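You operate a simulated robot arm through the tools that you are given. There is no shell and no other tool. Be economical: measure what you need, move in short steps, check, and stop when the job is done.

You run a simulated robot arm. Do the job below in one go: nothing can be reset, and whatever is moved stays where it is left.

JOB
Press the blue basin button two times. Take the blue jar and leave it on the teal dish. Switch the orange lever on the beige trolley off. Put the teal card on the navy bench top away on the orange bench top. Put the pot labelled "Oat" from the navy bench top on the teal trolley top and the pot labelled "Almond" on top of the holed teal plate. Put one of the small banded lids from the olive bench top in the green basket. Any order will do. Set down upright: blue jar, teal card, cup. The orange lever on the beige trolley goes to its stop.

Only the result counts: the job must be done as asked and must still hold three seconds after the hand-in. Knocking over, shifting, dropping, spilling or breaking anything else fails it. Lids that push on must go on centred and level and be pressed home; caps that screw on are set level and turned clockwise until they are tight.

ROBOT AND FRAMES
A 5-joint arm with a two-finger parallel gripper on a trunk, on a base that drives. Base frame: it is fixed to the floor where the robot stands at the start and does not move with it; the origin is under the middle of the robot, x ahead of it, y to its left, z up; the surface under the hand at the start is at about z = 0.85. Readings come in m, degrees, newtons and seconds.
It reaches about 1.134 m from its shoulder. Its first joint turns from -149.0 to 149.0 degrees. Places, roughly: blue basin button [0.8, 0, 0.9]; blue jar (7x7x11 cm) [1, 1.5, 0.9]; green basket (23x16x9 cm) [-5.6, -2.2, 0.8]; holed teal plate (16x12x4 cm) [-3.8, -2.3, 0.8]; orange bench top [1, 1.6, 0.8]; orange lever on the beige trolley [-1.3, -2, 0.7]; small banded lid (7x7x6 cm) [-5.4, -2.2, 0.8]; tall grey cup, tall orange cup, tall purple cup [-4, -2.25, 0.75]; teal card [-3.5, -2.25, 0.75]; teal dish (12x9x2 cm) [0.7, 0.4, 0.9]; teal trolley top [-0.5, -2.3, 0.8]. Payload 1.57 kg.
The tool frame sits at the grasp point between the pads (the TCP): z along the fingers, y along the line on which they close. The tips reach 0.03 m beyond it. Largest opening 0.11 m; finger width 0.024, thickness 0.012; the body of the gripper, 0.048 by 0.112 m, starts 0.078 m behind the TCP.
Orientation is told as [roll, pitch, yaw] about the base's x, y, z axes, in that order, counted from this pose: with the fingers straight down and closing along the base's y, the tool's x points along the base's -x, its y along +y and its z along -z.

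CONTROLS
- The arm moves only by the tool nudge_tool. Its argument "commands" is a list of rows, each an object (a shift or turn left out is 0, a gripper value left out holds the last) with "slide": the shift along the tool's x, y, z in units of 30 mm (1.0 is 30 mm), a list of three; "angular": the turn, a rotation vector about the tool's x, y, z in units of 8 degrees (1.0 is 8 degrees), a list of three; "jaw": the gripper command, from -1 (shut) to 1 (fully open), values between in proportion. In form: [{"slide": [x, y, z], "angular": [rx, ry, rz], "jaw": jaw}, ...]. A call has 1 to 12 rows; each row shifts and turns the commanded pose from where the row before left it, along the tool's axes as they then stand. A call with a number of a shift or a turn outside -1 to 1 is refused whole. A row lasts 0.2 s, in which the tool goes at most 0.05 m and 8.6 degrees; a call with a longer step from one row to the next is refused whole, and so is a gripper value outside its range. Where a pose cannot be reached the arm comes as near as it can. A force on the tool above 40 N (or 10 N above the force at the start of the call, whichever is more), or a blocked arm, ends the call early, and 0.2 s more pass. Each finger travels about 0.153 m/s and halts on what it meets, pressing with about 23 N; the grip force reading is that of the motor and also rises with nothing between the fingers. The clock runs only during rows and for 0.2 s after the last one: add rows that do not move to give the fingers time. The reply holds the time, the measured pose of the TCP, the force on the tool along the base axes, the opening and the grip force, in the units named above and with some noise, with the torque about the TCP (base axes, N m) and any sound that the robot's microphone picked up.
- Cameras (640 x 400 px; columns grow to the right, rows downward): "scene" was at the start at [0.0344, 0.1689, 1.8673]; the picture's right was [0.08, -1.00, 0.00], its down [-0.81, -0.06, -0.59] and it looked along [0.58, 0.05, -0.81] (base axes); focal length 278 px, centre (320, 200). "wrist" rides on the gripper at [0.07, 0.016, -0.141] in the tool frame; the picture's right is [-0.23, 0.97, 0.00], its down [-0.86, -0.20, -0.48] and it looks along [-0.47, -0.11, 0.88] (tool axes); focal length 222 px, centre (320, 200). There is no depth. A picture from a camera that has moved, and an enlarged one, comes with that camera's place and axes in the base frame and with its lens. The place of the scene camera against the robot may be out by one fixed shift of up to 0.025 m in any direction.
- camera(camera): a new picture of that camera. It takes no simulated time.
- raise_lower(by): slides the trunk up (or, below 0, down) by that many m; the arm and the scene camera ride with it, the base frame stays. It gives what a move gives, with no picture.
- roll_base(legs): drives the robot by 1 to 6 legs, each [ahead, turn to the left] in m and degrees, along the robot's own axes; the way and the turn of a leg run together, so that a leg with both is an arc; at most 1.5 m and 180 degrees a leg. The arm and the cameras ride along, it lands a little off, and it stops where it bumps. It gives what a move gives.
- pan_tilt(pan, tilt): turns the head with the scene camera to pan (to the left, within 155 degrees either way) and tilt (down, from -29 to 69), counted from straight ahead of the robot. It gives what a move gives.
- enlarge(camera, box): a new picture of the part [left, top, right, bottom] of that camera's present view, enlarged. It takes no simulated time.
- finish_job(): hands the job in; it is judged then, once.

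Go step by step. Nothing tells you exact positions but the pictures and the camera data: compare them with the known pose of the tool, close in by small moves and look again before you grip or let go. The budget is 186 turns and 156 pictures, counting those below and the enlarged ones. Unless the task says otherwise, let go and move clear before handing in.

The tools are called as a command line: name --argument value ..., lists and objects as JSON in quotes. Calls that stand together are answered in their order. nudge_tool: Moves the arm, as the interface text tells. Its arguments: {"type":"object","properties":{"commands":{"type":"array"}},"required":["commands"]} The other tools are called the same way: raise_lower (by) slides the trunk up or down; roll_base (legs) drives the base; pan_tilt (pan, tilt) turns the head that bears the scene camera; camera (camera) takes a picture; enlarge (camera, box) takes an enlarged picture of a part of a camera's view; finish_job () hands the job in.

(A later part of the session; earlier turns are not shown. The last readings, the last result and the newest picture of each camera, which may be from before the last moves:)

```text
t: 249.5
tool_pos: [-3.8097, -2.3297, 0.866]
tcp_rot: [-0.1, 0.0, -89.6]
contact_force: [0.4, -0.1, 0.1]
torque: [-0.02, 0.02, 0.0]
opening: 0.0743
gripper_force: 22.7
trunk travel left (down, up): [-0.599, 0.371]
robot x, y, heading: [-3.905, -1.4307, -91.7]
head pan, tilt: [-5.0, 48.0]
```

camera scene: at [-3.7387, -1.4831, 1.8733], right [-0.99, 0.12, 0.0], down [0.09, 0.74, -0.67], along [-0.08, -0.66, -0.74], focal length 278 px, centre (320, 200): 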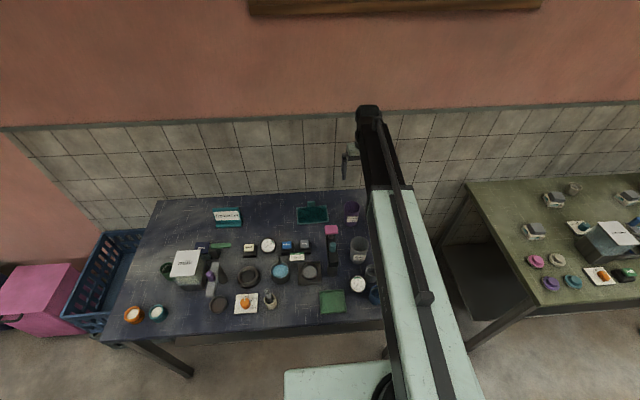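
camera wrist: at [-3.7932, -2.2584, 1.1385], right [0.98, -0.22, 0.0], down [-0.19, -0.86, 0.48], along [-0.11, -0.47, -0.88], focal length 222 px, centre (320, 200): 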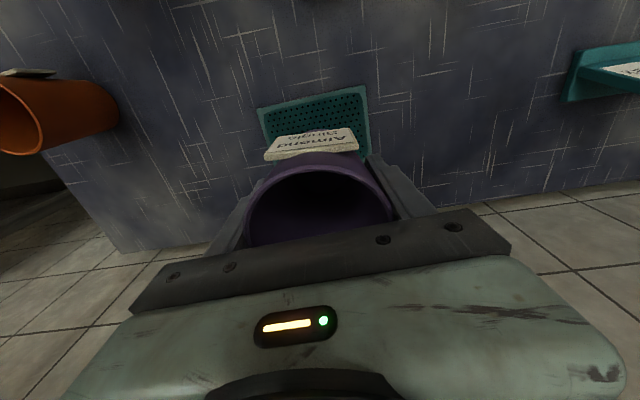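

raise_lower --by -0.003

raise_lower --by -0.002

camera --camera "wrist"

```text
t: 250.0
tool_pos: [-3.8098, -2.3293, 0.8634]
tcp_rot: [-0.1, -0.2, -89.6]
contact_force: [-0.2, 0.3, 0.8]
torque: [0.01, -0.02, 0.01]
opening: 0.0745
gripper_force: 23.0
trunk travel left (down, up): [-0.596, 0.374]
robot x, y, heading: [-3.9046, -1.43, -92.1]
head pan, tilt: [-5.0, 48.0]
```

```text
t: 250.6
tool_pos: [-3.8102, -2.3276, 0.8622]
tcp_rot: [-0.2, -0.2, -89.6]
contact_force: [-0.5, -2.7, 9.7]
torque: [-0.04, 0.19, 0.02]
opening: 0.0746
gripper_force: 22.9
trunk travel left (down, up): [-0.594, 0.376]
robot x, y, heading: [-3.9065, -1.4313, -91.8]
head pan, tilt: [-5.0, 48.0]
```

```text
60 pictures are left
camera wrist: at [-3.7935, -2.2577, 1.0024], right [0.98, -0.22, 0.0], down [-0.19, -0.85, 0.48], along [-0.11, -0.47, -0.88], focal length 222 px, centre (320, 200)
```

wrist: 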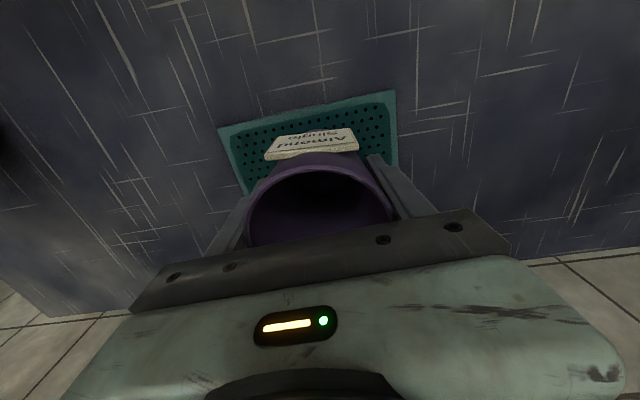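

Contact: the cup stands on the plate. Release and rise.

nudge_tool --commands '[{"jaw": 0}, {"jaw": 1}, {}, {}]'

raise_lower --by 0.19

nudge_tool --commands '[{"slide": [0.25, -1, 0]}, {"slide": [0.25, -1, 0]}, {"slide": [0.25, -1, 0]}, {"slide": [0.25, -1, 0]}, {"slide": [0.25, -1, 0]}, {"slide": [0.25, -1, 0]}, {"slide": [0.25, -1, 0]}, {"slide": [0.25, -1, 0]}, {"slide": [0.25, -1, 0]}, {"slide": [0.25, -1, 0]}, {}]'

camera --camera "wrist"

enlarge --camera "scene" --box '[200, 130, 460, 330]'

```text
t: 251.6
tool_pos: [-3.8109, -2.3289, 0.8609]
tcp_rot: [-0.2, -0.1, -89.7]
contact_force: [0.8, -0.2, -0.5]
torque: [0.0, -0.02, 0.02]
opening: 0.1103
gripper_force: 0.0
trunk travel left (down, up): [-0.594, 0.376]
robot x, y, heading: [-3.9048, -1.4274, -92.0]
head pan, tilt: [-5.0, 48.0]
```

```text
t: 253.6
tool_pos: [-3.8107, -2.3284, 1.0508]
tcp_rot: [0.0, -0.1, -89.5]
contact_force: [-0.8, -0.3, -0.6]
torque: [-0.01, 0.03, 0.0]
opening: 0.11
gripper_force: 0.0
trunk travel left (down, up): [-0.784, 0.186]
robot x, y, heading: [-3.9066, -1.4311, -92.2]
head pan, tilt: [-5.0, 48.0]
```

```text
t: 256.0
tool_pos: [-4.1115, -2.2541, 1.0511]
tcp_rot: [-0.1, -0.1, -89.7]
contact_force: [-0.1, -0.6, 0.4]
torque: [0.01, 0.0, -0.02]
opening: 0.1101
gripper_force: 0.1
trunk travel left (down, up): [-0.784, 0.186]
robot x, y, heading: [-3.9061, -1.4299, -92.1]
head pan, tilt: [-5.0, 48.0]
```

```text
59 pictures are left
camera wrist: at [-4.0948, -2.1847, 1.1916], right [0.98, -0.22, 0.0], down [-0.19, -0.86, 0.48], along [-0.11, -0.47, -0.88], focal length 222 px, centre (320, 200)
```

wrist: 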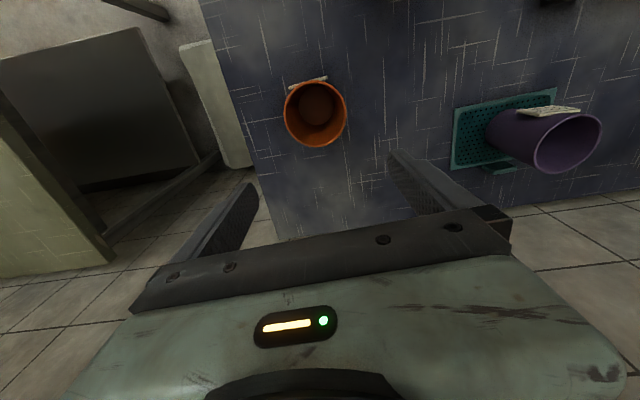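

```text
2.00 times, centred on (330, 230) of scene
camera zoom: at [-3.7389, -1.4831, 1.7664], right [-0.99, 0.12, 0.0], down [0.09, 0.74, -0.67], along [-0.08, -0.66, -0.74], focal length 556 px, centre (300, 140)
```

zoom: 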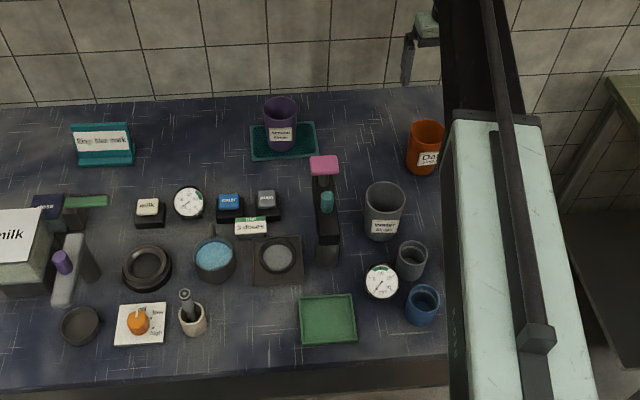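

Almond stands well on the plate. Oat's rim is at about (-4.11, -2.221); I align, lower and check.

nudge_tool --commands '[{"slide": [0.55, 0.05, 0]}, {"slide": [0.55, 0, 0]}, {}]'

raise_lower --by -0.08

camera --camera "wrist"

```text
t: 256.8
tool_pos: [-4.1111, -2.2227, 1.051]
tcp_rot: [-0.1, -0.2, -89.7]
contact_force: [0.8, 0.5, -0.5]
torque: [-0.02, 0.0, 0.01]
opening: 0.1102
gripper_force: 0.1
trunk travel left (down, up): [-0.784, 0.186]
robot x, y, heading: [-3.9091, -1.4289, -92.3]
head pan, tilt: [-5.0, 48.0]
```

```text
t: 258.0
tool_pos: [-4.1094, -2.2226, 0.9715]
tcp_rot: [-0.1, -0.2, -89.6]
contact_force: [0.3, 0.5, 0.6]
torque: [-0.02, 0.01, 0.0]
opening: 0.1101
gripper_force: 0.0
trunk travel left (down, up): [-0.704, 0.266]
robot x, y, heading: [-3.9066, -1.4278, -92.2]
head pan, tilt: [-5.0, 48.0]
```

```text
57 pictures are left
camera wrist: at [-4.0933, -2.1522, 1.1117], right [0.98, -0.22, 0.0], down [-0.19, -0.86, 0.48], along [-0.11, -0.47, -0.88], focal length 222 px, centre (320, 200)
```

wrist: 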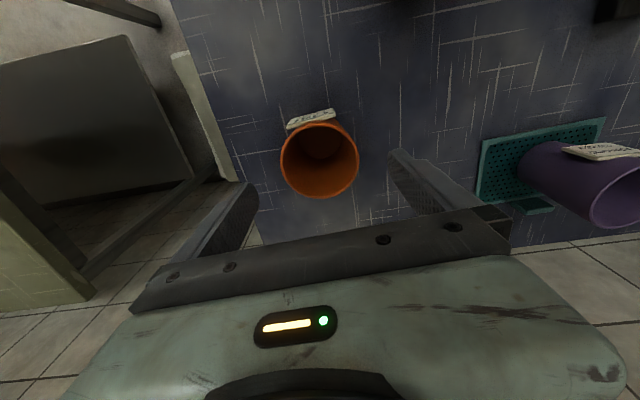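

raise_lower --by -0.112

nudge_tool --commands '[{"jaw": 0.5}, {"jaw": -1}, {}, {}]'

raise_lower --by 0.3

camera --camera "wrist"

```text
t: 259.4
tool_pos: [-4.1105, -2.2226, 0.8597]
tcp_rot: [-0.2, -0.2, -89.6]
contact_force: [0.7, -0.3, 0.1]
torque: [-0.01, -0.03, 0.03]
opening: 0.1098
gripper_force: 0.2
trunk travel left (down, up): [-0.592, 0.378]
robot x, y, heading: [-3.91, -1.4302, -92.3]
head pan, tilt: [-5.0, 48.0]
```

```text
t: 260.4
tool_pos: [-4.1102, -2.2238, 0.8593]
tcp_rot: [-0.2, -0.2, -89.6]
contact_force: [0.4, 0.3, 2.6]
torque: [0.02, 0.06, -0.01]
opening: 0.0748
gripper_force: 23.4
trunk travel left (down, up): [-0.592, 0.378]
robot x, y, heading: [-3.91, -1.4274, -92.1]
head pan, tilt: [-5.0, 48.0]
```

```text
t: 263.4
tool_pos: [-4.11, -2.2231, 1.16]
tcp_rot: [-0.1, -0.1, -89.6]
contact_force: [-0.4, -0.2, -0.7]
torque: [0.01, -0.02, -0.03]
opening: 0.0749
gripper_force: 22.4
trunk travel left (down, up): [-0.892, 0.078]
robot x, y, heading: [-3.9069, -1.4276, -92.0]
head pan, tilt: [-5.0, 48.0]
```

```text
56 pictures are left
camera wrist: at [-4.0933, -2.1524, 1.2995], right [0.98, -0.22, 0.0], down [-0.19, -0.86, 0.48], along [-0.11, -0.47, -0.88], focal length 222 px, centre (320, 200)
```

wrist: 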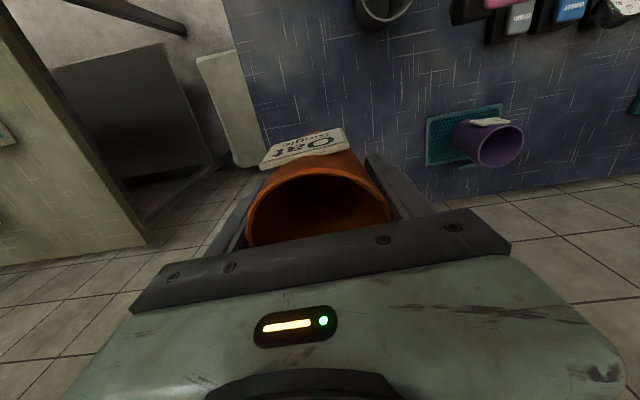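

Oat is held. I back off and drive to the teal trolley.

roll_base --legs '[[-0.15, 0], [0, 92], [1.5, 0], [1.5, 0], [0.3, 0], [0, -90]]'

pan_tilt --pan 10 --tilt 50

camera --camera "scene"

```text
t: 288.3
tool_pos: [-0.7649, -2.0873, 1.1579]
tcp_rot: [-0.1, -0.1, -87.1]
contact_force: [0.5, 0.2, -1.7]
torque: [0.01, 0.01, 0.01]
opening: 0.0746
gripper_force: 22.7
trunk travel left (down, up): [-0.892, 0.078]
robot x, y, heading: [-0.5562, -1.2832, -89.3]
head pan, tilt: [-5.0, 48.0]
```

```text
t: 289.0
tool_pos: [-0.7633, -2.0876, 1.159]
tcp_rot: [-0.1, -0.1, -87.1]
contact_force: [-1.0, -0.1, -0.4]
torque: [0.01, -0.03, -0.02]
opening: 0.0748
gripper_force: 22.9
trunk travel left (down, up): [-0.892, 0.078]
robot x, y, heading: [-0.5611, -1.2847, -89.2]
head pan, tilt: [10.0, 50.0]
```

```text
55 pictures are left
camera scene: at [-0.3695, -1.3271, 1.8716], right [-0.98, -0.19, 0.0], down [-0.14, 0.75, -0.64], along [0.12, -0.63, -0.77], focal length 278 px, centre (320, 200)
```

scene: 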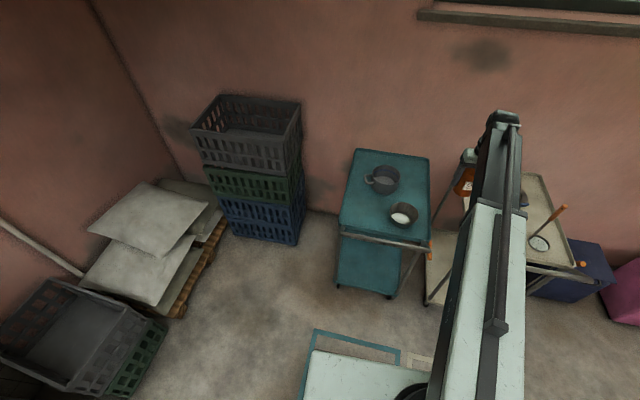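

The teal trolley's front-left area around (-0.42, -2.165) is free. I move Oat above it.

nudge_tool --commands '[{"slide": [-0.264, 0.946, 0]}, {"slide": [-0.264, 0.946, 0]}, {"slide": [-0.264, 0.946, 0]}, {"slide": [-0.264, 0.946, 0]}, {"slide": [-0.264, 0.946, 0]}, {"slide": [-0.264, 0.946, 0]}, {"slide": [-0.264, 0.946, 0]}, {"slide": [-0.264, 0.946, 0]}, {"slide": [-0.264, 0.946, 0]}, {"slide": [-0.264, 0.946, 0]}, {"slide": [-0.264, 0.946, 0]}, {"slide": [-0.264, 0.946, 0]}]'

raise_lower --by -0.16

camera --camera "wrist"

enlarge --camera "scene" --box '[300, 80, 460, 260]'

```text
t: 291.6
tool_pos: [-0.4196, -2.1646, 1.1588]
tcp_rot: [-0.2, 0.0, -87.3]
contact_force: [0.4, 0.4, -0.7]
torque: [0.03, 0.0, 0.01]
opening: 0.075
gripper_force: 22.1
trunk travel left (down, up): [-0.892, 0.078]
robot x, y, heading: [-0.5591, -1.2856, -89.2]
head pan, tilt: [10.0, 50.0]
```

```text
t: 293.5
tool_pos: [-0.422, -2.1643, 0.999]
tcp_rot: [-0.1, -0.1, -87.1]
contact_force: [-0.4, -0.4, -0.5]
torque: [0.03, 0.03, -0.01]
opening: 0.075
gripper_force: 22.6
trunk travel left (down, up): [-0.732, 0.238]
robot x, y, heading: [-0.5605, -1.2874, -89.2]
head pan, tilt: [10.0, 50.0]
```

```text
54 pictures are left
camera wrist: at [-0.4076, -2.0934, 1.1396], right [0.98, -0.18, 0.0], down [-0.16, -0.86, 0.48], along [-0.09, -0.47, -0.88], focal length 222 px, centre (320, 200)
```

wrist: 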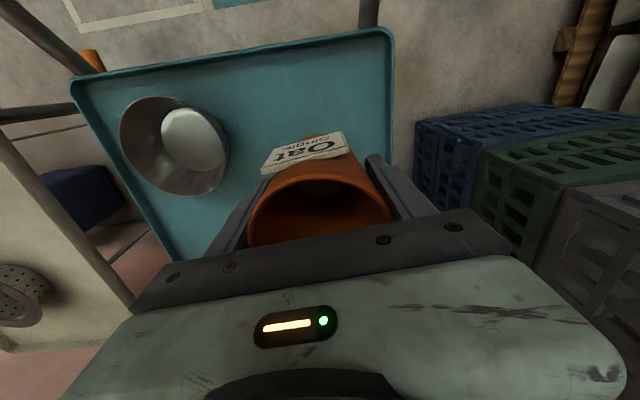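

```text
2.22 times, centred on (380, 170) of scene
camera zoom: at [-0.3696, -1.3268, 1.7116], right [-0.98, -0.19, 0.0], down [-0.14, 0.75, -0.64], along [0.12, -0.63, -0.77], focal length 618 px, centre (187, 267)
```

zoom: 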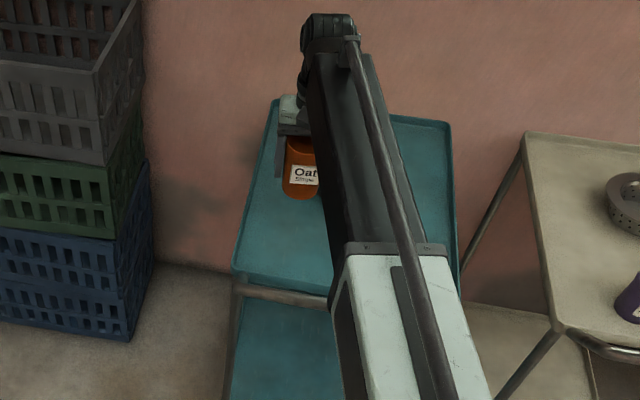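

Clear all round. Lower towards contact.

raise_lower --by -0.08

raise_lower --by -0.01

raise_lower --by -0.008

raise_lower --by -0.006

raise_lower --by -0.005

```text
t: 294.6
tool_pos: [-0.4207, -2.164, 0.9194]
tcp_rot: [-0.1, -0.1, -87.1]
contact_force: [0.4, 0.0, -0.9]
torque: [0.0, -0.01, -0.02]
opening: 0.0746
gripper_force: 23.0
trunk travel left (down, up): [-0.652, 0.318]
robot x, y, heading: [-0.56, -1.2851, -89.0]
head pan, tilt: [10.0, 50.0]
```

```text
t: 295.2
tool_pos: [-0.4221, -2.1642, 0.9088]
tcp_rot: [-0.2, -0.1, -87.0]
contact_force: [-0.3, 0.1, -0.7]
torque: [0.02, -0.01, 0.03]
opening: 0.0749
gripper_force: 23.4
trunk travel left (down, up): [-0.642, 0.328]
robot x, y, heading: [-0.5611, -1.2843, -89.2]
head pan, tilt: [10.0, 50.0]
```

```text
t: 295.8
tool_pos: [-0.4205, -2.1655, 0.9012]
tcp_rot: [0.0, -0.1, -87.1]
contact_force: [0.2, -0.5, -1.5]
torque: [0.01, 0.04, 0.02]
opening: 0.0747
gripper_force: 23.2
trunk travel left (down, up): [-0.634, 0.336]
robot x, y, heading: [-0.5612, -1.2849, -89.1]
head pan, tilt: [10.0, 50.0]
```

```text
t: 296.3
tool_pos: [-0.421, -2.1651, 0.8952]
tcp_rot: [0.0, -0.2, -87.1]
contact_force: [0.1, -0.2, -1.1]
torque: [0.0, -0.03, 0.02]
opening: 0.0749
gripper_force: 23.1
trunk travel left (down, up): [-0.628, 0.342]
robot x, y, heading: [-0.5588, -1.2858, -89.0]
head pan, tilt: [10.0, 50.0]
```

```text
t: 296.9
tool_pos: [-0.4209, -2.1653, 0.8904]
tcp_rot: [-0.1, -0.1, -87.1]
contact_force: [0.3, -0.1, 0.3]
torque: [-0.02, 0.0, 0.01]
opening: 0.0746
gripper_force: 23.1
trunk travel left (down, up): [-0.623, 0.347]
robot x, y, heading: [-0.5631, -1.2849, -88.9]
head pan, tilt: [10.0, 50.0]
```

raise_lower --by -0.004

raise_lower --by -0.004

raise_lower --by -0.003

raise_lower --by -0.003

```text
t: 297.4
tool_pos: [-0.4216, -2.1643, 0.8863]
tcp_rot: [-0.1, -0.1, -87.0]
contact_force: [-0.3, 0.3, -0.5]
torque: [0.0, -0.04, 0.0]
opening: 0.0748
gripper_force: 22.9
trunk travel left (down, up): [-0.619, 0.351]
robot x, y, heading: [-0.5568, -1.2848, -89.3]
head pan, tilt: [10.0, 50.0]
```

```text
t: 297.9
tool_pos: [-0.4208, -2.1644, 0.8816]
tcp_rot: [-0.1, -0.1, -87.0]
contact_force: [-0.6, 0.7, -0.8]
torque: [0.02, 0.0, -0.04]
opening: 0.0748
gripper_force: 23.0
trunk travel left (down, up): [-0.615, 0.355]
robot x, y, heading: [-0.5593, -1.2855, -89.2]
head pan, tilt: [10.0, 50.0]
```

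```text
t: 298.4
tool_pos: [-0.4218, -2.1644, 0.8793]
tcp_rot: [-0.1, -0.1, -87.2]
contact_force: [0.1, 1.0, -1.6]
torque: [-0.03, 0.0, 0.02]
opening: 0.075
gripper_force: 22.9
trunk travel left (down, up): [-0.612, 0.358]
robot x, y, heading: [-0.56, -1.287, -89.0]
head pan, tilt: [10.0, 50.0]
```

```text
t: 299.0
tool_pos: [-0.4207, -2.164, 0.8756]
tcp_rot: [-0.1, -0.1, -87.1]
contact_force: [-0.2, 0.9, -0.5]
torque: [0.02, -0.01, -0.02]
opening: 0.0747
gripper_force: 23.3
trunk travel left (down, up): [-0.609, 0.361]
robot x, y, heading: [-0.5573, -1.2879, -88.9]
head pan, tilt: [10.0, 50.0]
```

enlarge --camera "scene" --box '[340, 60, 420, 160]'

raise_lower --by -0.004

raise_lower --by -0.004

raise_lower --by -0.003

raise_lower --by -0.003

```text
4.00 times, centred on (380, 110) of scene
camera zoom: at [-0.3696, -1.3269, 1.5886], right [-0.98, -0.19, 0.0], down [-0.14, 0.75, -0.64], along [0.12, -0.63, -0.77], focal length 1112 px, centre (80, 560)
```

zoom: 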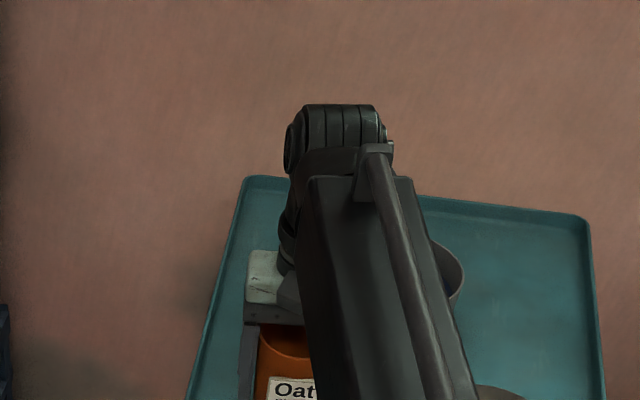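

```text
t: 299.5
tool_pos: [-0.4227, -2.1654, 0.8728]
tcp_rot: [-0.2, -0.1, -87.1]
contact_force: [0.2, 0.0, 0.1]
torque: [-0.01, 0.0, -0.02]
opening: 0.0749
gripper_force: 23.3
trunk travel left (down, up): [-0.605, 0.365]
robot x, y, heading: [-0.5601, -1.2814, -88.9]
head pan, tilt: [10.0, 50.0]
```

```text
t: 300.0
tool_pos: [-0.4216, -2.1647, 0.8684]
tcp_rot: [0.0, -0.1, -87.1]
contact_force: [-0.4, 0.7, -0.8]
torque: [-0.01, 0.01, -0.02]
opening: 0.0748
gripper_force: 22.8
trunk travel left (down, up): [-0.601, 0.369]
robot x, y, heading: [-0.5577, -1.2875, -89.2]
head pan, tilt: [10.0, 50.0]
```

```text
t: 300.6
tool_pos: [-0.4219, -2.1642, 0.8657]
tcp_rot: [0.0, -0.1, -87.1]
contact_force: [0.2, -0.2, -0.5]
torque: [0.01, 0.03, 0.0]
opening: 0.0749
gripper_force: 23.3
trunk travel left (down, up): [-0.598, 0.372]
robot x, y, heading: [-0.5618, -1.2844, -89.0]
head pan, tilt: [10.0, 50.0]
```

```text
t: 301.1
tool_pos: [-0.4217, -2.1634, 0.8636]
tcp_rot: [-0.1, -0.1, -87.1]
contact_force: [0.4, -0.1, -0.8]
torque: [0.03, 0.0, -0.03]
opening: 0.0749
gripper_force: 23.2
trunk travel left (down, up): [-0.595, 0.375]
robot x, y, heading: [-0.5603, -1.2843, -88.9]
head pan, tilt: [10.0, 50.0]
```

No contact yet; I continue down.

raise_lower --by -0.003

raise_lower --by -0.003

raise_lower --by -0.003

raise_lower --by -0.003

raise_lower --by -0.003

camera --camera "wrist"

```text
t: 301.6
tool_pos: [-0.4209, -2.1639, 0.8599]
tcp_rot: [-0.1, -0.2, -87.1]
contact_force: [0.0, -1.2, 3.8]
torque: [-0.02, 0.1, 0.04]
opening: 0.0747
gripper_force: 22.9
trunk travel left (down, up): [-0.592, 0.378]
robot x, y, heading: [-0.558, -1.286, -89.2]
head pan, tilt: [10.0, 50.0]
```

```text
t: 302.1
tool_pos: [-0.422, -2.1615, 0.8575]
tcp_rot: [-0.1, -0.2, -87.0]
contact_force: [1.2, -2.2, 19.6]
torque: [0.13, 0.06, 0.01]
opening: 0.075
gripper_force: 23.2
trunk travel left (down, up): [-0.589, 0.381]
robot x, y, heading: [-0.559, -1.287, -89.2]
head pan, tilt: [10.0, 50.0]
```

```text
t: 302.6
tool_pos: [-0.4201, -2.1628, 0.8543]
tcp_rot: [-0.1, -0.2, -87.2]
contact_force: [0.5, -0.2, 18.2]
torque: [0.07, 0.07, 0.01]
opening: 0.0749
gripper_force: 22.7
trunk travel left (down, up): [-0.586, 0.384]
robot x, y, heading: [-0.5608, -1.2863, -89.1]
head pan, tilt: [10.0, 50.0]
```

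```text
t: 303.1
tool_pos: [-0.4219, -2.1632, 0.851]
tcp_rot: [0.0, -0.2, -87.1]
contact_force: [0.7, 0.4, 17.3]
torque: [-0.03, 0.07, -0.02]
opening: 0.0748
gripper_force: 22.7
trunk travel left (down, up): [-0.583, 0.387]
robot x, y, heading: [-0.5566, -1.282, -89.1]
head pan, tilt: [10.0, 50.0]
```

```text
t: 303.7
tool_pos: [-0.4217, -2.1622, 0.8493]
tcp_rot: [0.0, -0.2, -87.1]
contact_force: [0.7, 0.6, 18.6]
torque: [-0.03, 0.03, -0.05]
opening: 0.0745
gripper_force: 22.8
trunk travel left (down, up): [-0.58, 0.39]
robot x, y, heading: [-0.5591, -1.2876, -88.9]
head pan, tilt: [10.0, 50.0]
```

```text
51 pictures are left
camera wrist: at [-0.4077, -2.0919, 0.9889], right [0.98, -0.18, 0.0], down [-0.16, -0.86, 0.48], along [-0.09, -0.47, -0.88], focal length 222 px, centre (320, 200)
```

wrist: 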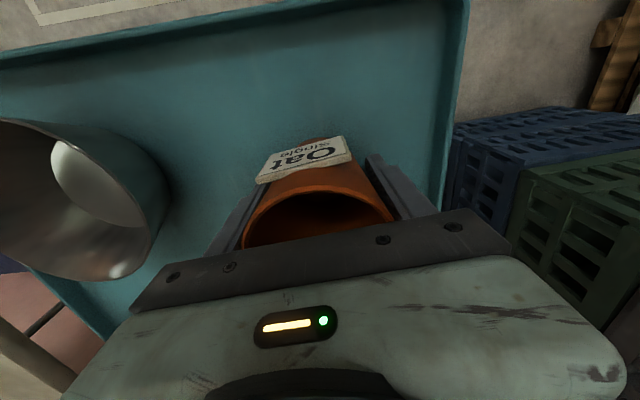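

Contact made: Oat rests on the trolley deck. Release, rise, and verify.

nudge_tool --commands '[{"jaw": 0}, {"jaw": 1}, {}, {}]'

raise_lower --by 0.31

camera --camera "wrist"

```text
t: 304.7
tool_pos: [-0.4217, -2.1633, 0.8477]
tcp_rot: [-0.1, 0.0, -87.1]
contact_force: [0.1, 0.7, -0.9]
torque: [0.01, 0.02, -0.03]
opening: 0.11
gripper_force: 0.1
trunk travel left (down, up): [-0.58, 0.39]
robot x, y, heading: [-0.5604, -1.2843, -88.9]
head pan, tilt: [10.0, 50.0]
```

```text
t: 307.8
tool_pos: [-0.4211, -2.1644, 1.1572]
tcp_rot: [-0.2, -0.1, -87.1]
contact_force: [0.0, 0.1, 0.7]
torque: [0.03, 0.0, 0.0]
opening: 0.11
gripper_force: 0.1
trunk travel left (down, up): [-0.89, 0.08]
robot x, y, heading: [-0.5606, -1.2843, -89.1]
head pan, tilt: [10.0, 50.0]
```

```text
50 pictures are left
camera wrist: at [-0.4075, -2.0935, 1.2975], right [0.98, -0.18, 0.0], down [-0.16, -0.86, 0.48], along [-0.09, -0.47, -0.88], focal length 222 px, centre (320, 200)
```

wrist: 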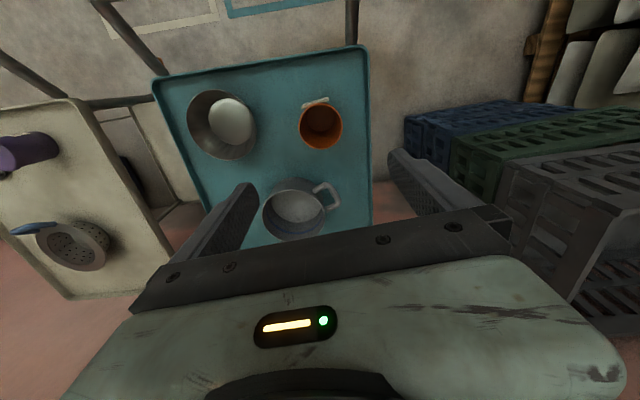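

Oat stands on the trolley. Now the olive bench, for the lid.

roll_base --legs '[[0, -91], [1.5, 0], [1.5, 0], [1.5, 0], [0.1, 0], [0, 90]]'

pan_tilt --pan -5 --tilt 48

camera --camera "scene"

```text
t: 337.6
tool_pos: [-5.035, -2.1844, 1.1561]
tcp_rot: [-0.2, -0.1, -89.2]
contact_force: [-0.2, 0.2, 0.4]
torque: [0.02, 0.04, -0.01]
opening: 0.1103
gripper_force: 0.0
trunk travel left (down, up): [-0.89, 0.08]
robot x, y, heading: [-5.1777, -1.3021, -91.8]
head pan, tilt: [10.0, 50.0]
```

```text
t: 338.3
tool_pos: [-5.0366, -2.1849, 1.1569]
tcp_rot: [-0.2, -0.1, -89.1]
contact_force: [0.2, 0.6, 0.0]
torque: [-0.03, 0.01, 0.0]
opening: 0.1103
gripper_force: 0.1
trunk travel left (down, up): [-0.89, 0.08]
robot x, y, heading: [-5.1739, -1.3004, -91.7]
head pan, tilt: [-5.0, 48.0]
```

```text
49 pictures are left
camera scene: at [-5.0075, -1.3526, 1.8723], right [-0.99, 0.12, 0.0], down [0.09, 0.74, -0.67], along [-0.08, -0.66, -0.74], focal length 278 px, centre (320, 200)
```

scene: 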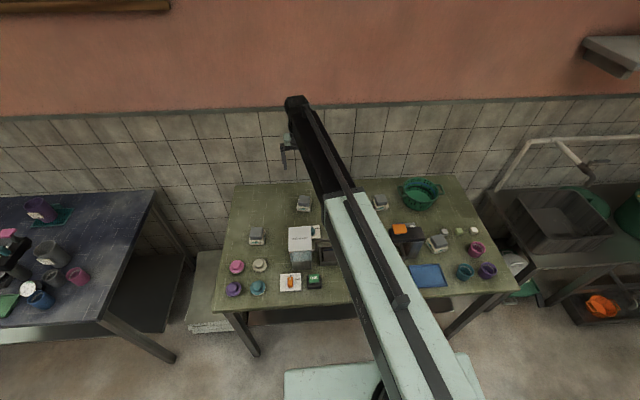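

enlarge --camera "scene" --box '[340, 160, 500, 300]'

enlarge --camera "scene" --box '[215, 170, 335, 300]'

```text
2.86 times, centred on (420, 230) of scene
camera zoom: at [-5.0075, -1.3526, 1.8723], right [-0.99, 0.12, 0.0], down [0.09, 0.74, -0.67], along [-0.08, -0.66, -0.74], focal length 794 px, centre (34, 114)
```

zoom: 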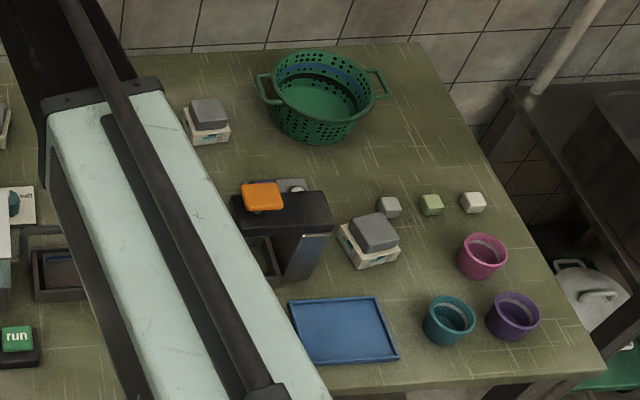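

```text
3.08 times, centred on (275, 235) of scene
camera zoom: at [-5.0075, -1.3526, 1.8723], right [-0.99, 0.12, 0.0], down [0.09, 0.74, -0.67], along [-0.08, -0.66, -0.74], focal length 855 px, centre (458, 92)
```

zoom: 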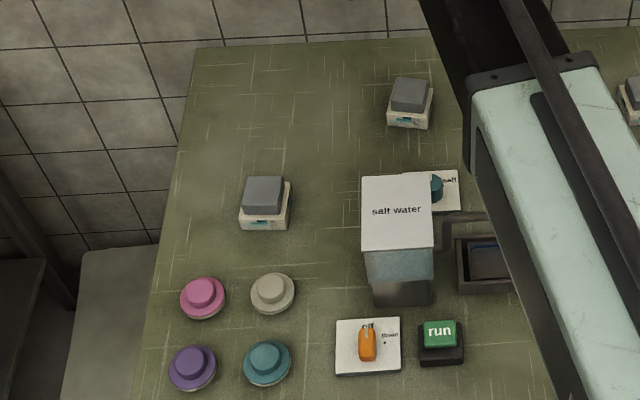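

The small banded lid near the basket is at about (-5.42, -2.21), the green basket at about (-5.65, -2.25). I reposition in front of them.

roll_base --legs '[[0, -88], [0.33, 0], [0, 90], [0.06, 0]]'

camera --camera "wrist"

```text
t: 348.6
tool_pos: [-5.3517, -2.2463, 1.1557]
tcp_rot: [-0.2, -0.1, -88.2]
contact_force: [0.1, -0.1, -0.2]
torque: [0.04, 0.04, -0.01]
opening: 0.11
gripper_force: 0.0
trunk travel left (down, up): [-0.89, 0.08]
robot x, y, heading: [-5.5155, -1.3614, -90.2]
head pan, tilt: [-5.0, 48.0]
```

```text
46 pictures are left
camera wrist: at [-5.336, -2.1745, 1.2967], right [0.98, -0.2, 0.0], down [-0.17, -0.86, 0.48], along [-0.1, -0.47, -0.88], focal length 222 px, centre (320, 200)
```

wrist: 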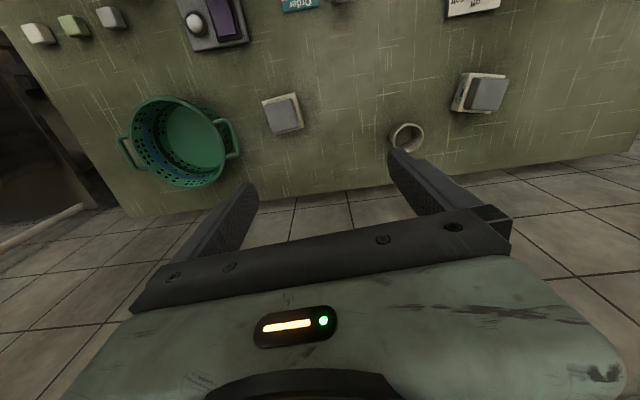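

Lid at (-5.421, -2.222), basket centre ≈ (-5.635, -2.23). I align over the lid, turn 6°, and lower to check.

nudge_tool --commands '[{"slide": [0.29, -0.76, 0]}, {"slide": [0.29, -0.76, 0]}, {"slide": [0.29, -0.76, 0]}, {"angular": [0, 0, 0.75]}, {}]'

raise_lower --by -0.22

camera --camera "wrist"

```text
t: 349.8
tool_pos: [-5.4209, -2.2196, 1.1576]
tcp_rot: [-0.1, -0.2, -94.2]
contact_force: [-0.5, 1.1, 0.7]
torque: [0.0, 0.01, 0.0]
opening: 0.1098
gripper_force: 0.0
trunk travel left (down, up): [-0.89, 0.08]
robot x, y, heading: [-5.5167, -1.3592, -90.4]
head pan, tilt: [-5.0, 48.0]
```

```text
t: 352.1
tool_pos: [-5.4202, -2.2191, 0.936]
tcp_rot: [-0.1, -0.1, -94.1]
contact_force: [-0.3, 0.5, -0.1]
torque: [-0.02, 0.02, -0.02]
opening: 0.1101
gripper_force: 0.1
trunk travel left (down, up): [-0.67, 0.3]
robot x, y, heading: [-5.5158, -1.3587, -90.1]
head pan, tilt: [-5.0, 48.0]
```

```text
45 pictures are left
camera wrist: at [-5.3983, -2.1511, 1.0777], right [0.95, -0.3, 0.0], down [-0.26, -0.84, 0.48], along [-0.14, -0.46, -0.88], focal length 222 px, centre (320, 200)
```

wrist: 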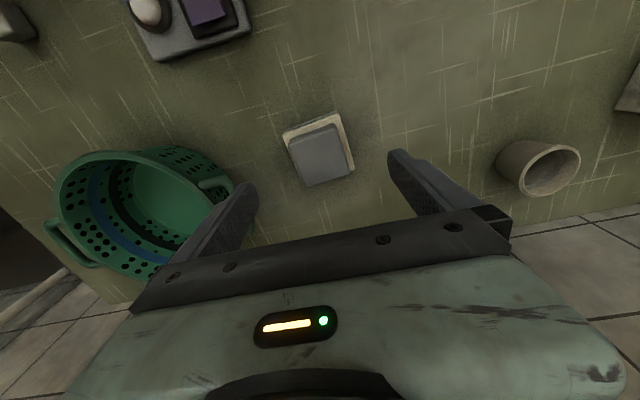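

I rotate back ~7° to match the lid's edges and lower to grip height.

nudge_tool --commands '[{"slide": [-0.1, 0, 0], "angular": [0, 0, -0.91]}, {}]'

raise_lower --by -0.09

camera --camera "wrist"

raise_lower --by -0.015

```text
t: 352.8
tool_pos: [-5.4208, -2.2235, 0.9365]
tcp_rot: [-0.1, -0.2, -86.9]
contact_force: [0.2, -0.2, -0.6]
torque: [0.0, -0.02, -0.04]
opening: 0.1103
gripper_force: 0.1
trunk travel left (down, up): [-0.67, 0.3]
robot x, y, heading: [-5.5203, -1.3598, -90.2]
head pan, tilt: [-5.0, 48.0]
```

```text
t: 354.0
tool_pos: [-5.4209, -2.2228, 0.8464]
tcp_rot: [-0.2, -0.1, -86.9]
contact_force: [-0.3, 0.8, -0.2]
torque: [-0.01, 0.03, 0.0]
opening: 0.1099
gripper_force: 0.0
trunk travel left (down, up): [-0.58, 0.39]
robot x, y, heading: [-5.5153, -1.3607, -90.2]
head pan, tilt: [-5.0, 48.0]
```

```text
44 pictures are left
camera wrist: at [-5.4074, -2.1518, 0.9877], right [0.98, -0.17, 0.0], down [-0.15, -0.86, 0.48], along [-0.09, -0.47, -0.88], focal length 222 px, centre (320, 200)
```

wrist: 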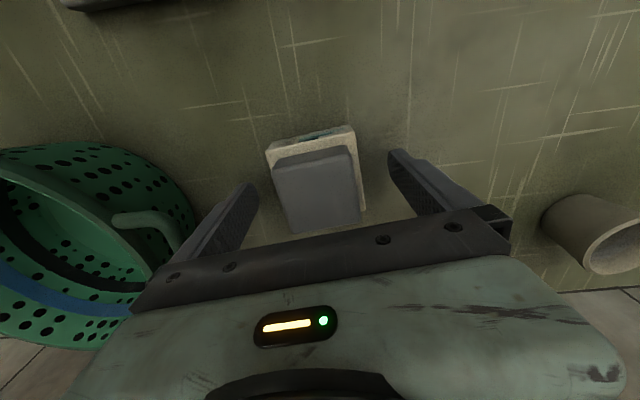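

```text
t: 354.6
tool_pos: [-5.421, -2.2227, 0.8322]
tcp_rot: [-0.1, -0.1, -86.9]
contact_force: [0.5, 0.6, -0.1]
torque: [0.03, 0.03, 0.02]
opening: 0.1101
gripper_force: 0.0
trunk travel left (down, up): [-0.565, 0.405]
robot x, y, heading: [-5.5171, -1.3633, -90.4]
head pan, tilt: [-5.0, 48.0]
```

Well aligned. Lower 8 mm more and close.

raise_lower --by -0.008

nudge_tool --commands '[{"jaw": 0.5}, {"jaw": -1}, {}, {}]'

raise_lower --by 0.2

camera --camera "wrist"

```text
t: 355.1
tool_pos: [-5.4205, -2.2228, 0.8309]
tcp_rot: [-0.1, -0.5, -86.9]
contact_force: [-0.3, 2.1, 27.8]
torque: [0.41, -0.55, 0.2]
opening: 0.1093
gripper_force: 0.0
trunk travel left (down, up): [-0.561, 0.409]
robot x, y, heading: [-5.5173, -1.3571, -90.5]
head pan, tilt: [-5.0, 48.0]
stopped: the force on the tool passed its limit at 54 N (the readings are from after the stop); the commanded pose is now the measured one
```

```text
t: 356.1
tool_pos: [-5.4207, -2.2224, 0.8303]
tcp_rot: [-0.1, -0.7, -87.0]
contact_force: [-6.6, -3.6, 37.4]
torque: [0.29, -0.56, -0.05]
opening: 0.0662
gripper_force: 23.0
trunk travel left (down, up): [-0.561, 0.409]
robot x, y, heading: [-5.5163, -1.3644, -90.3]
head pan, tilt: [-5.0, 48.0]
```

```text
t: 358.2
tool_pos: [-5.4201, -2.2252, 1.0263]
tcp_rot: [0.1, -0.5, -86.9]
contact_force: [-0.9, -0.4, -0.9]
torque: [0.0, -0.03, 0.0]
opening: 0.0664
gripper_force: 22.7
trunk travel left (down, up): [-0.761, 0.209]
robot x, y, heading: [-5.5165, -1.3617, -90.4]
head pan, tilt: [-5.0, 48.0]
```

```text
43 pictures are left
camera wrist: at [-5.407, -2.1532, 1.1674], right [0.98, -0.17, 0.0], down [-0.15, -0.86, 0.49], along [-0.08, -0.48, -0.87], focal length 222 px, centre (320, 200)
```

wrist: 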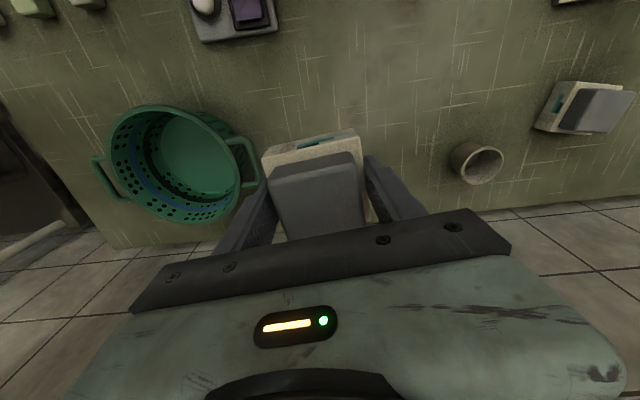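

The lid is held. I carry it over the basket centre (-5.617, -2.223).

nudge_tool --commands '[{"slide": [0.06, -0.94, 0]}, {"slide": [0.06, -0.94, 0]}, {"slide": [0.06, -0.94, 0]}, {"slide": [0.06, -0.94, 0]}, {"slide": [0.06, -0.94, 0]}, {"slide": [0.06, -0.94, 0]}, {"slide": [0.06, -0.94, 0]}, {}]'

camera --camera "wrist"

enlarge --camera "scene" --box '[270, 110, 430, 250]'

```text
t: 360.0
tool_pos: [-5.6181, -2.2238, 1.0266]
tcp_rot: [0.0, -0.5, -87.0]
contact_force: [0.1, -0.4, -0.9]
torque: [-0.03, 0.02, 0.01]
opening: 0.0663
gripper_force: 23.5
trunk travel left (down, up): [-0.761, 0.209]
robot x, y, heading: [-5.516, -1.3662, -90.2]
head pan, tilt: [-5.0, 48.0]
```

```text
42 pictures are left
camera wrist: at [-5.6053, -2.151, 1.1675], right [0.98, -0.17, 0.0], down [-0.15, -0.86, 0.49], along [-0.08, -0.48, -0.87], focal length 222 px, centre (320, 200)
```

wrist: 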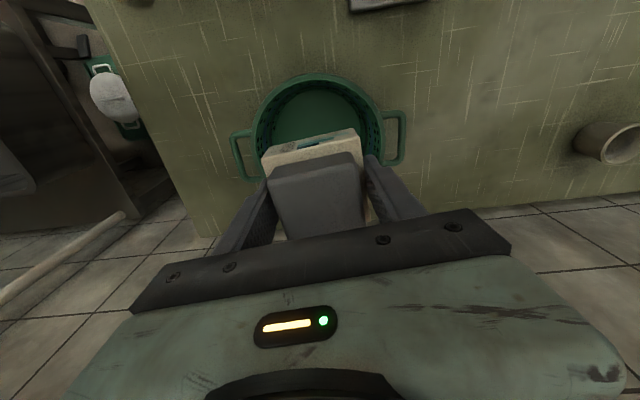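

```text
2.86 times, centred on (350, 180) of scene
camera zoom: at [-5.3481, -1.4103, 1.7427], right [-1.0, 0.09, 0.0], down [0.07, 0.74, -0.67], along [-0.06, -0.67, -0.74], focal length 794 px, centre (234, 257)
```

zoom: 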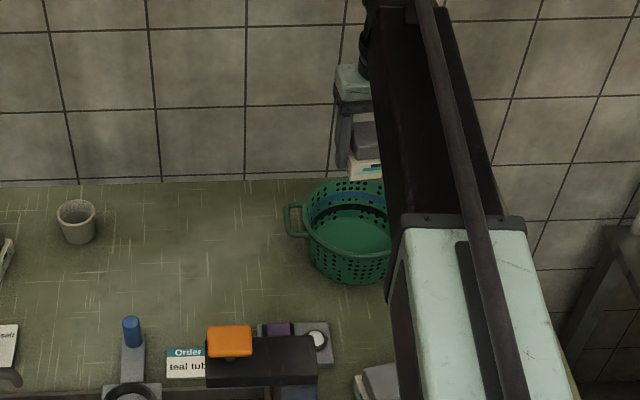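

Centred over the basket. I lower into it; I'll open only partly inside.

raise_lower --by -0.165

raise_lower --by -0.01

raise_lower --by -0.005

raise_lower --by -0.004

camera --camera "wrist"

```text
t: 361.9
tool_pos: [-5.6178, -2.2229, 0.8623]
tcp_rot: [0.0, -0.5, -86.9]
contact_force: [-0.2, 0.0, -0.3]
torque: [0.02, 0.01, 0.04]
opening: 0.0663
gripper_force: 23.3
trunk travel left (down, up): [-0.596, 0.374]
robot x, y, heading: [-5.5166, -1.3612, -90.3]
head pan, tilt: [-5.0, 48.0]
```

```text
t: 362.5
tool_pos: [-5.6172, -2.2231, 0.8526]
tcp_rot: [0.0, -0.5, -86.9]
contact_force: [-0.2, -0.1, -1.1]
torque: [0.0, 0.0, 0.0]
opening: 0.0665
gripper_force: 23.2
trunk travel left (down, up): [-0.586, 0.384]
robot x, y, heading: [-5.5145, -1.3621, -90.2]
head pan, tilt: [-5.0, 48.0]
```

```text
t: 363.0
tool_pos: [-5.6183, -2.2228, 0.8477]
tcp_rot: [-0.1, -0.5, -86.9]
contact_force: [-0.6, 0.6, -0.2]
torque: [0.01, 0.01, 0.01]
opening: 0.0664
gripper_force: 23.0
trunk travel left (down, up): [-0.581, 0.389]
robot x, y, heading: [-5.515, -1.3628, -90.1]
head pan, tilt: [-5.0, 48.0]
```

```text
t: 363.6
tool_pos: [-5.618, -2.2239, 0.8422]
tcp_rot: [0.0, -0.5, -86.9]
contact_force: [0.4, -0.3, -2.1]
torque: [0.0, 0.0, 0.02]
opening: 0.0663
gripper_force: 23.0
trunk travel left (down, up): [-0.577, 0.393]
robot x, y, heading: [-5.5177, -1.3659, -90.1]
head pan, tilt: [-5.0, 48.0]
```

```text
40 pictures are left
camera wrist: at [-5.6049, -2.151, 0.9835], right [0.98, -0.17, 0.0], down [-0.15, -0.86, 0.49], along [-0.08, -0.48, -0.87], focal length 222 px, centre (320, 200)
```

wrist: 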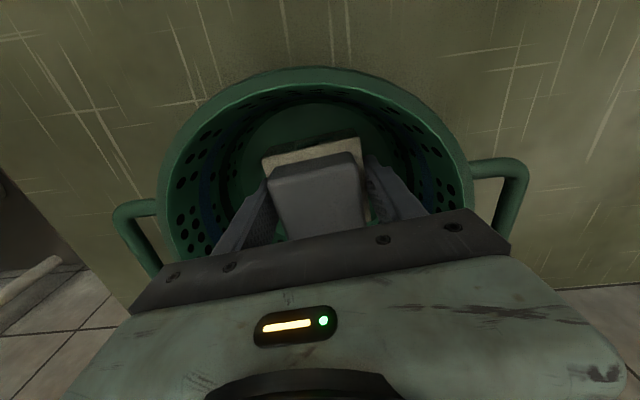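

raise_lower --by -0.003

raise_lower --by -0.003

nudge_tool --commands '[{"jaw": 0.3}, {"jaw": 0.4}, {}, {}]'

raise_lower --by 0.3

camera --camera "wrist"

```text
t: 364.1
tool_pos: [-5.6187, -2.223, 0.8396]
tcp_rot: [0.0, -0.5, -86.9]
contact_force: [-0.4, 0.3, -1.8]
torque: [0.0, 0.02, 0.03]
opening: 0.0667
gripper_force: 22.7
trunk travel left (down, up): [-0.574, 0.396]
robot x, y, heading: [-5.5132, -1.3649, -90.4]
head pan, tilt: [-5.0, 48.0]
```

```text
t: 364.6
tool_pos: [-5.6181, -2.2233, 0.837]
tcp_rot: [0.0, -0.5, -86.9]
contact_force: [-0.1, 0.6, -0.3]
torque: [0.01, 0.01, 0.0]
opening: 0.0664
gripper_force: 22.8
trunk travel left (down, up): [-0.571, 0.399]
robot x, y, heading: [-5.5158, -1.3603, -90.4]
head pan, tilt: [-5.0, 48.0]
```

```text
t: 365.6
tool_pos: [-5.6178, -2.223, 0.8379]
tcp_rot: [0.0, -0.4, -86.8]
contact_force: [0.1, -0.2, -0.2]
torque: [-0.02, -0.01, 0.03]
opening: 0.0772
gripper_force: 0.0
trunk travel left (down, up): [-0.571, 0.399]
robot x, y, heading: [-5.52, -1.3641, -90.4]
head pan, tilt: [-5.0, 48.0]
```

```text
t: 368.6
tool_pos: [-5.618, -2.2228, 1.1373]
tcp_rot: [0.0, -0.5, -86.9]
contact_force: [0.4, 0.4, -0.7]
torque: [-0.03, 0.01, 0.01]
opening: 0.0771
gripper_force: 0.0
trunk travel left (down, up): [-0.871, 0.099]
robot x, y, heading: [-5.5166, -1.363, -90.3]
head pan, tilt: [-5.0, 48.0]
```

```text
39 pictures are left
camera wrist: at [-5.6049, -2.151, 1.2775], right [0.98, -0.17, 0.0], down [-0.15, -0.86, 0.49], along [-0.08, -0.48, -0.87], focal length 222 px, centre (320, 200)
```

wrist: 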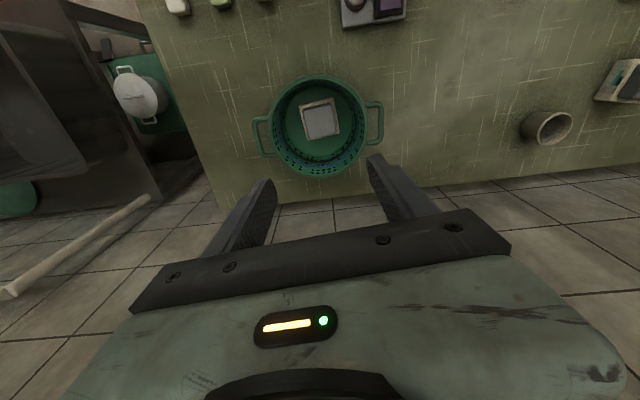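

The lid is in the basket. Next the teal card on the navy bench.

roll_base --legs '[[-0.08, 0], [0, 90], [1.0, 0], [1.08, 0], [0, -90], [0.1, 0]]'

pan_tilt --pan -5 --tilt 46

camera --camera "scene"

camera --camera "wrist"

```text
t: 388.0
tool_pos: [-3.5485, -2.2576, 1.1359]
tcp_rot: [-0.1, -0.3, -87.3]
contact_force: [-0.5, -0.7, -0.5]
torque: [0.02, 0.03, 0.0]
opening: 0.077
gripper_force: 0.1
trunk travel left (down, up): [-0.871, 0.099]
robot x, y, heading: [-3.4073, -1.3948, -91.3]
head pan, tilt: [-5.0, 48.0]
```

```text
t: 388.6
tool_pos: [-3.5475, -2.2557, 1.1371]
tcp_rot: [-0.1, -0.4, -87.2]
contact_force: [-0.1, 0.5, -0.1]
torque: [-0.03, 0.03, 0.0]
opening: 0.0768
gripper_force: 0.1
trunk travel left (down, up): [-0.871, 0.099]
robot x, y, heading: [-3.408, -1.3977, -91.3]
head pan, tilt: [-5.0, 46.0]
```

```text
38 pictures are left
camera scene: at [-3.2407, -1.4483, 1.8554], right [-0.99, 0.11, 0.0], down [0.08, 0.72, -0.69], along [-0.08, -0.69, -0.72], focal length 278 px, centre (320, 200)
```

scene: 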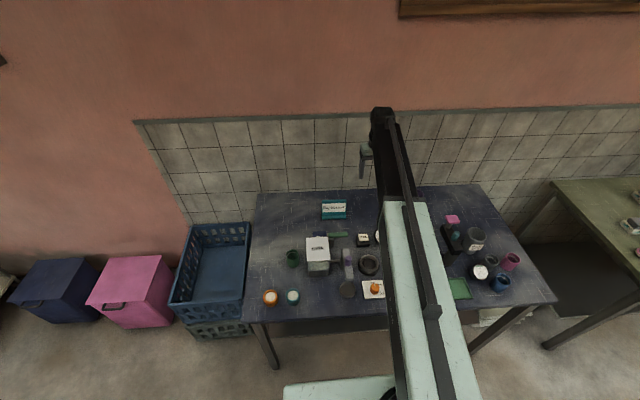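

```text
37 pictures are left
camera wrist: at [-3.5328, -2.1835, 1.2776], right [0.98, -0.18, 0.0], down [-0.16, -0.86, 0.49], along [-0.09, -0.48, -0.87], focal length 222 px, centre (320, 200)
```

wrist: 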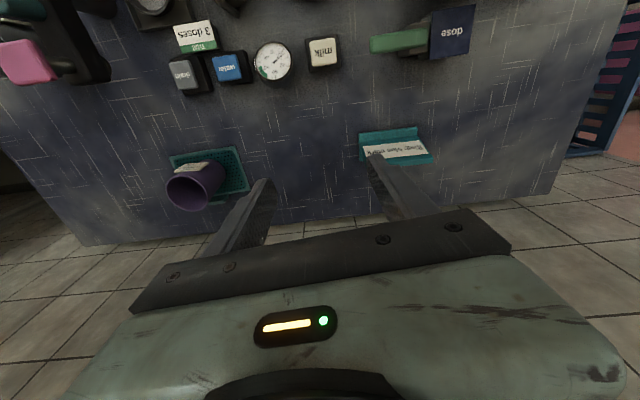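

I move over the card for a closer look.

nudge_tool --commands '[{"slide": [-0.21, 0.97, 0]}, {"slide": [-0.21, 0.97, 0]}, {"slide": [-0.21, 0.97, 0]}, {"slide": [-0.21, 0.97, 0]}, {"slide": [-0.21, 0.97, 0]}, {}]'

raise_lower --by -0.14

enlarge --camera "wrist" --box '[200, 40, 440, 240]'

enlarge --camera "scene" --box '[280, 130, 400, 220]'

```text
t: 390.0
tool_pos: [-3.4008, -2.2784, 1.1373]
tcp_rot: [0.1, -0.5, -87.4]
contact_force: [0.0, -0.3, -0.6]
torque: [0.0, 0.0, 0.03]
opening: 0.0769
gripper_force: 0.0
trunk travel left (down, up): [-0.871, 0.099]
robot x, y, heading: [-3.4053, -1.3967, -91.3]
head pan, tilt: [-5.0, 46.0]
```

```text
t: 391.7
tool_pos: [-3.4007, -2.2792, 0.9983]
tcp_rot: [0.0, -0.6, -87.2]
contact_force: [1.1, 0.6, -1.3]
torque: [0.03, 0.0, 0.0]
opening: 0.0771
gripper_force: 0.0
trunk travel left (down, up): [-0.731, 0.239]
robot x, y, heading: [-3.4135, -1.3965, -91.2]
head pan, tilt: [-5.0, 46.0]
```

```text
2.00 times, centred on (320, 140) of wrist
camera zoom: at [-3.3869, -2.2075, 1.1376], right [0.98, -0.18, 0.0], down [-0.16, -0.86, 0.49], along [-0.09, -0.48, -0.87], focal length 444 px, centre (320, 320)
```

zoom: 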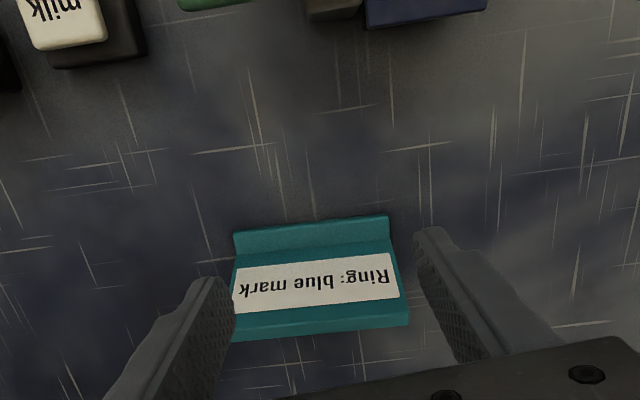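

```text
4.44 times, centred on (340, 175) of scene
camera zoom: at [-3.2411, -1.4482, 1.7155], right [-0.99, 0.11, 0.0], down [0.08, 0.71, -0.69], along [-0.08, -0.69, -0.72], focal length 1236 px, centre (231, 311)
```

zoom: 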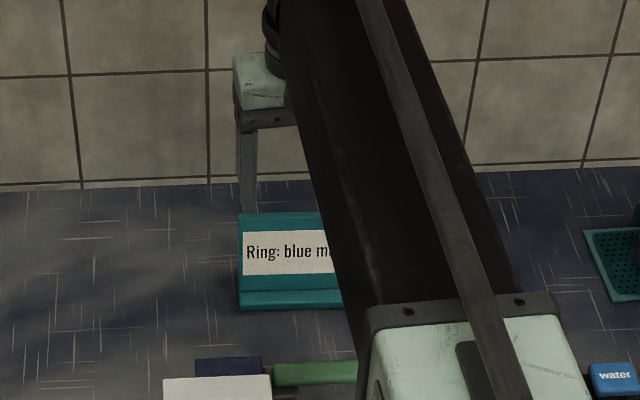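

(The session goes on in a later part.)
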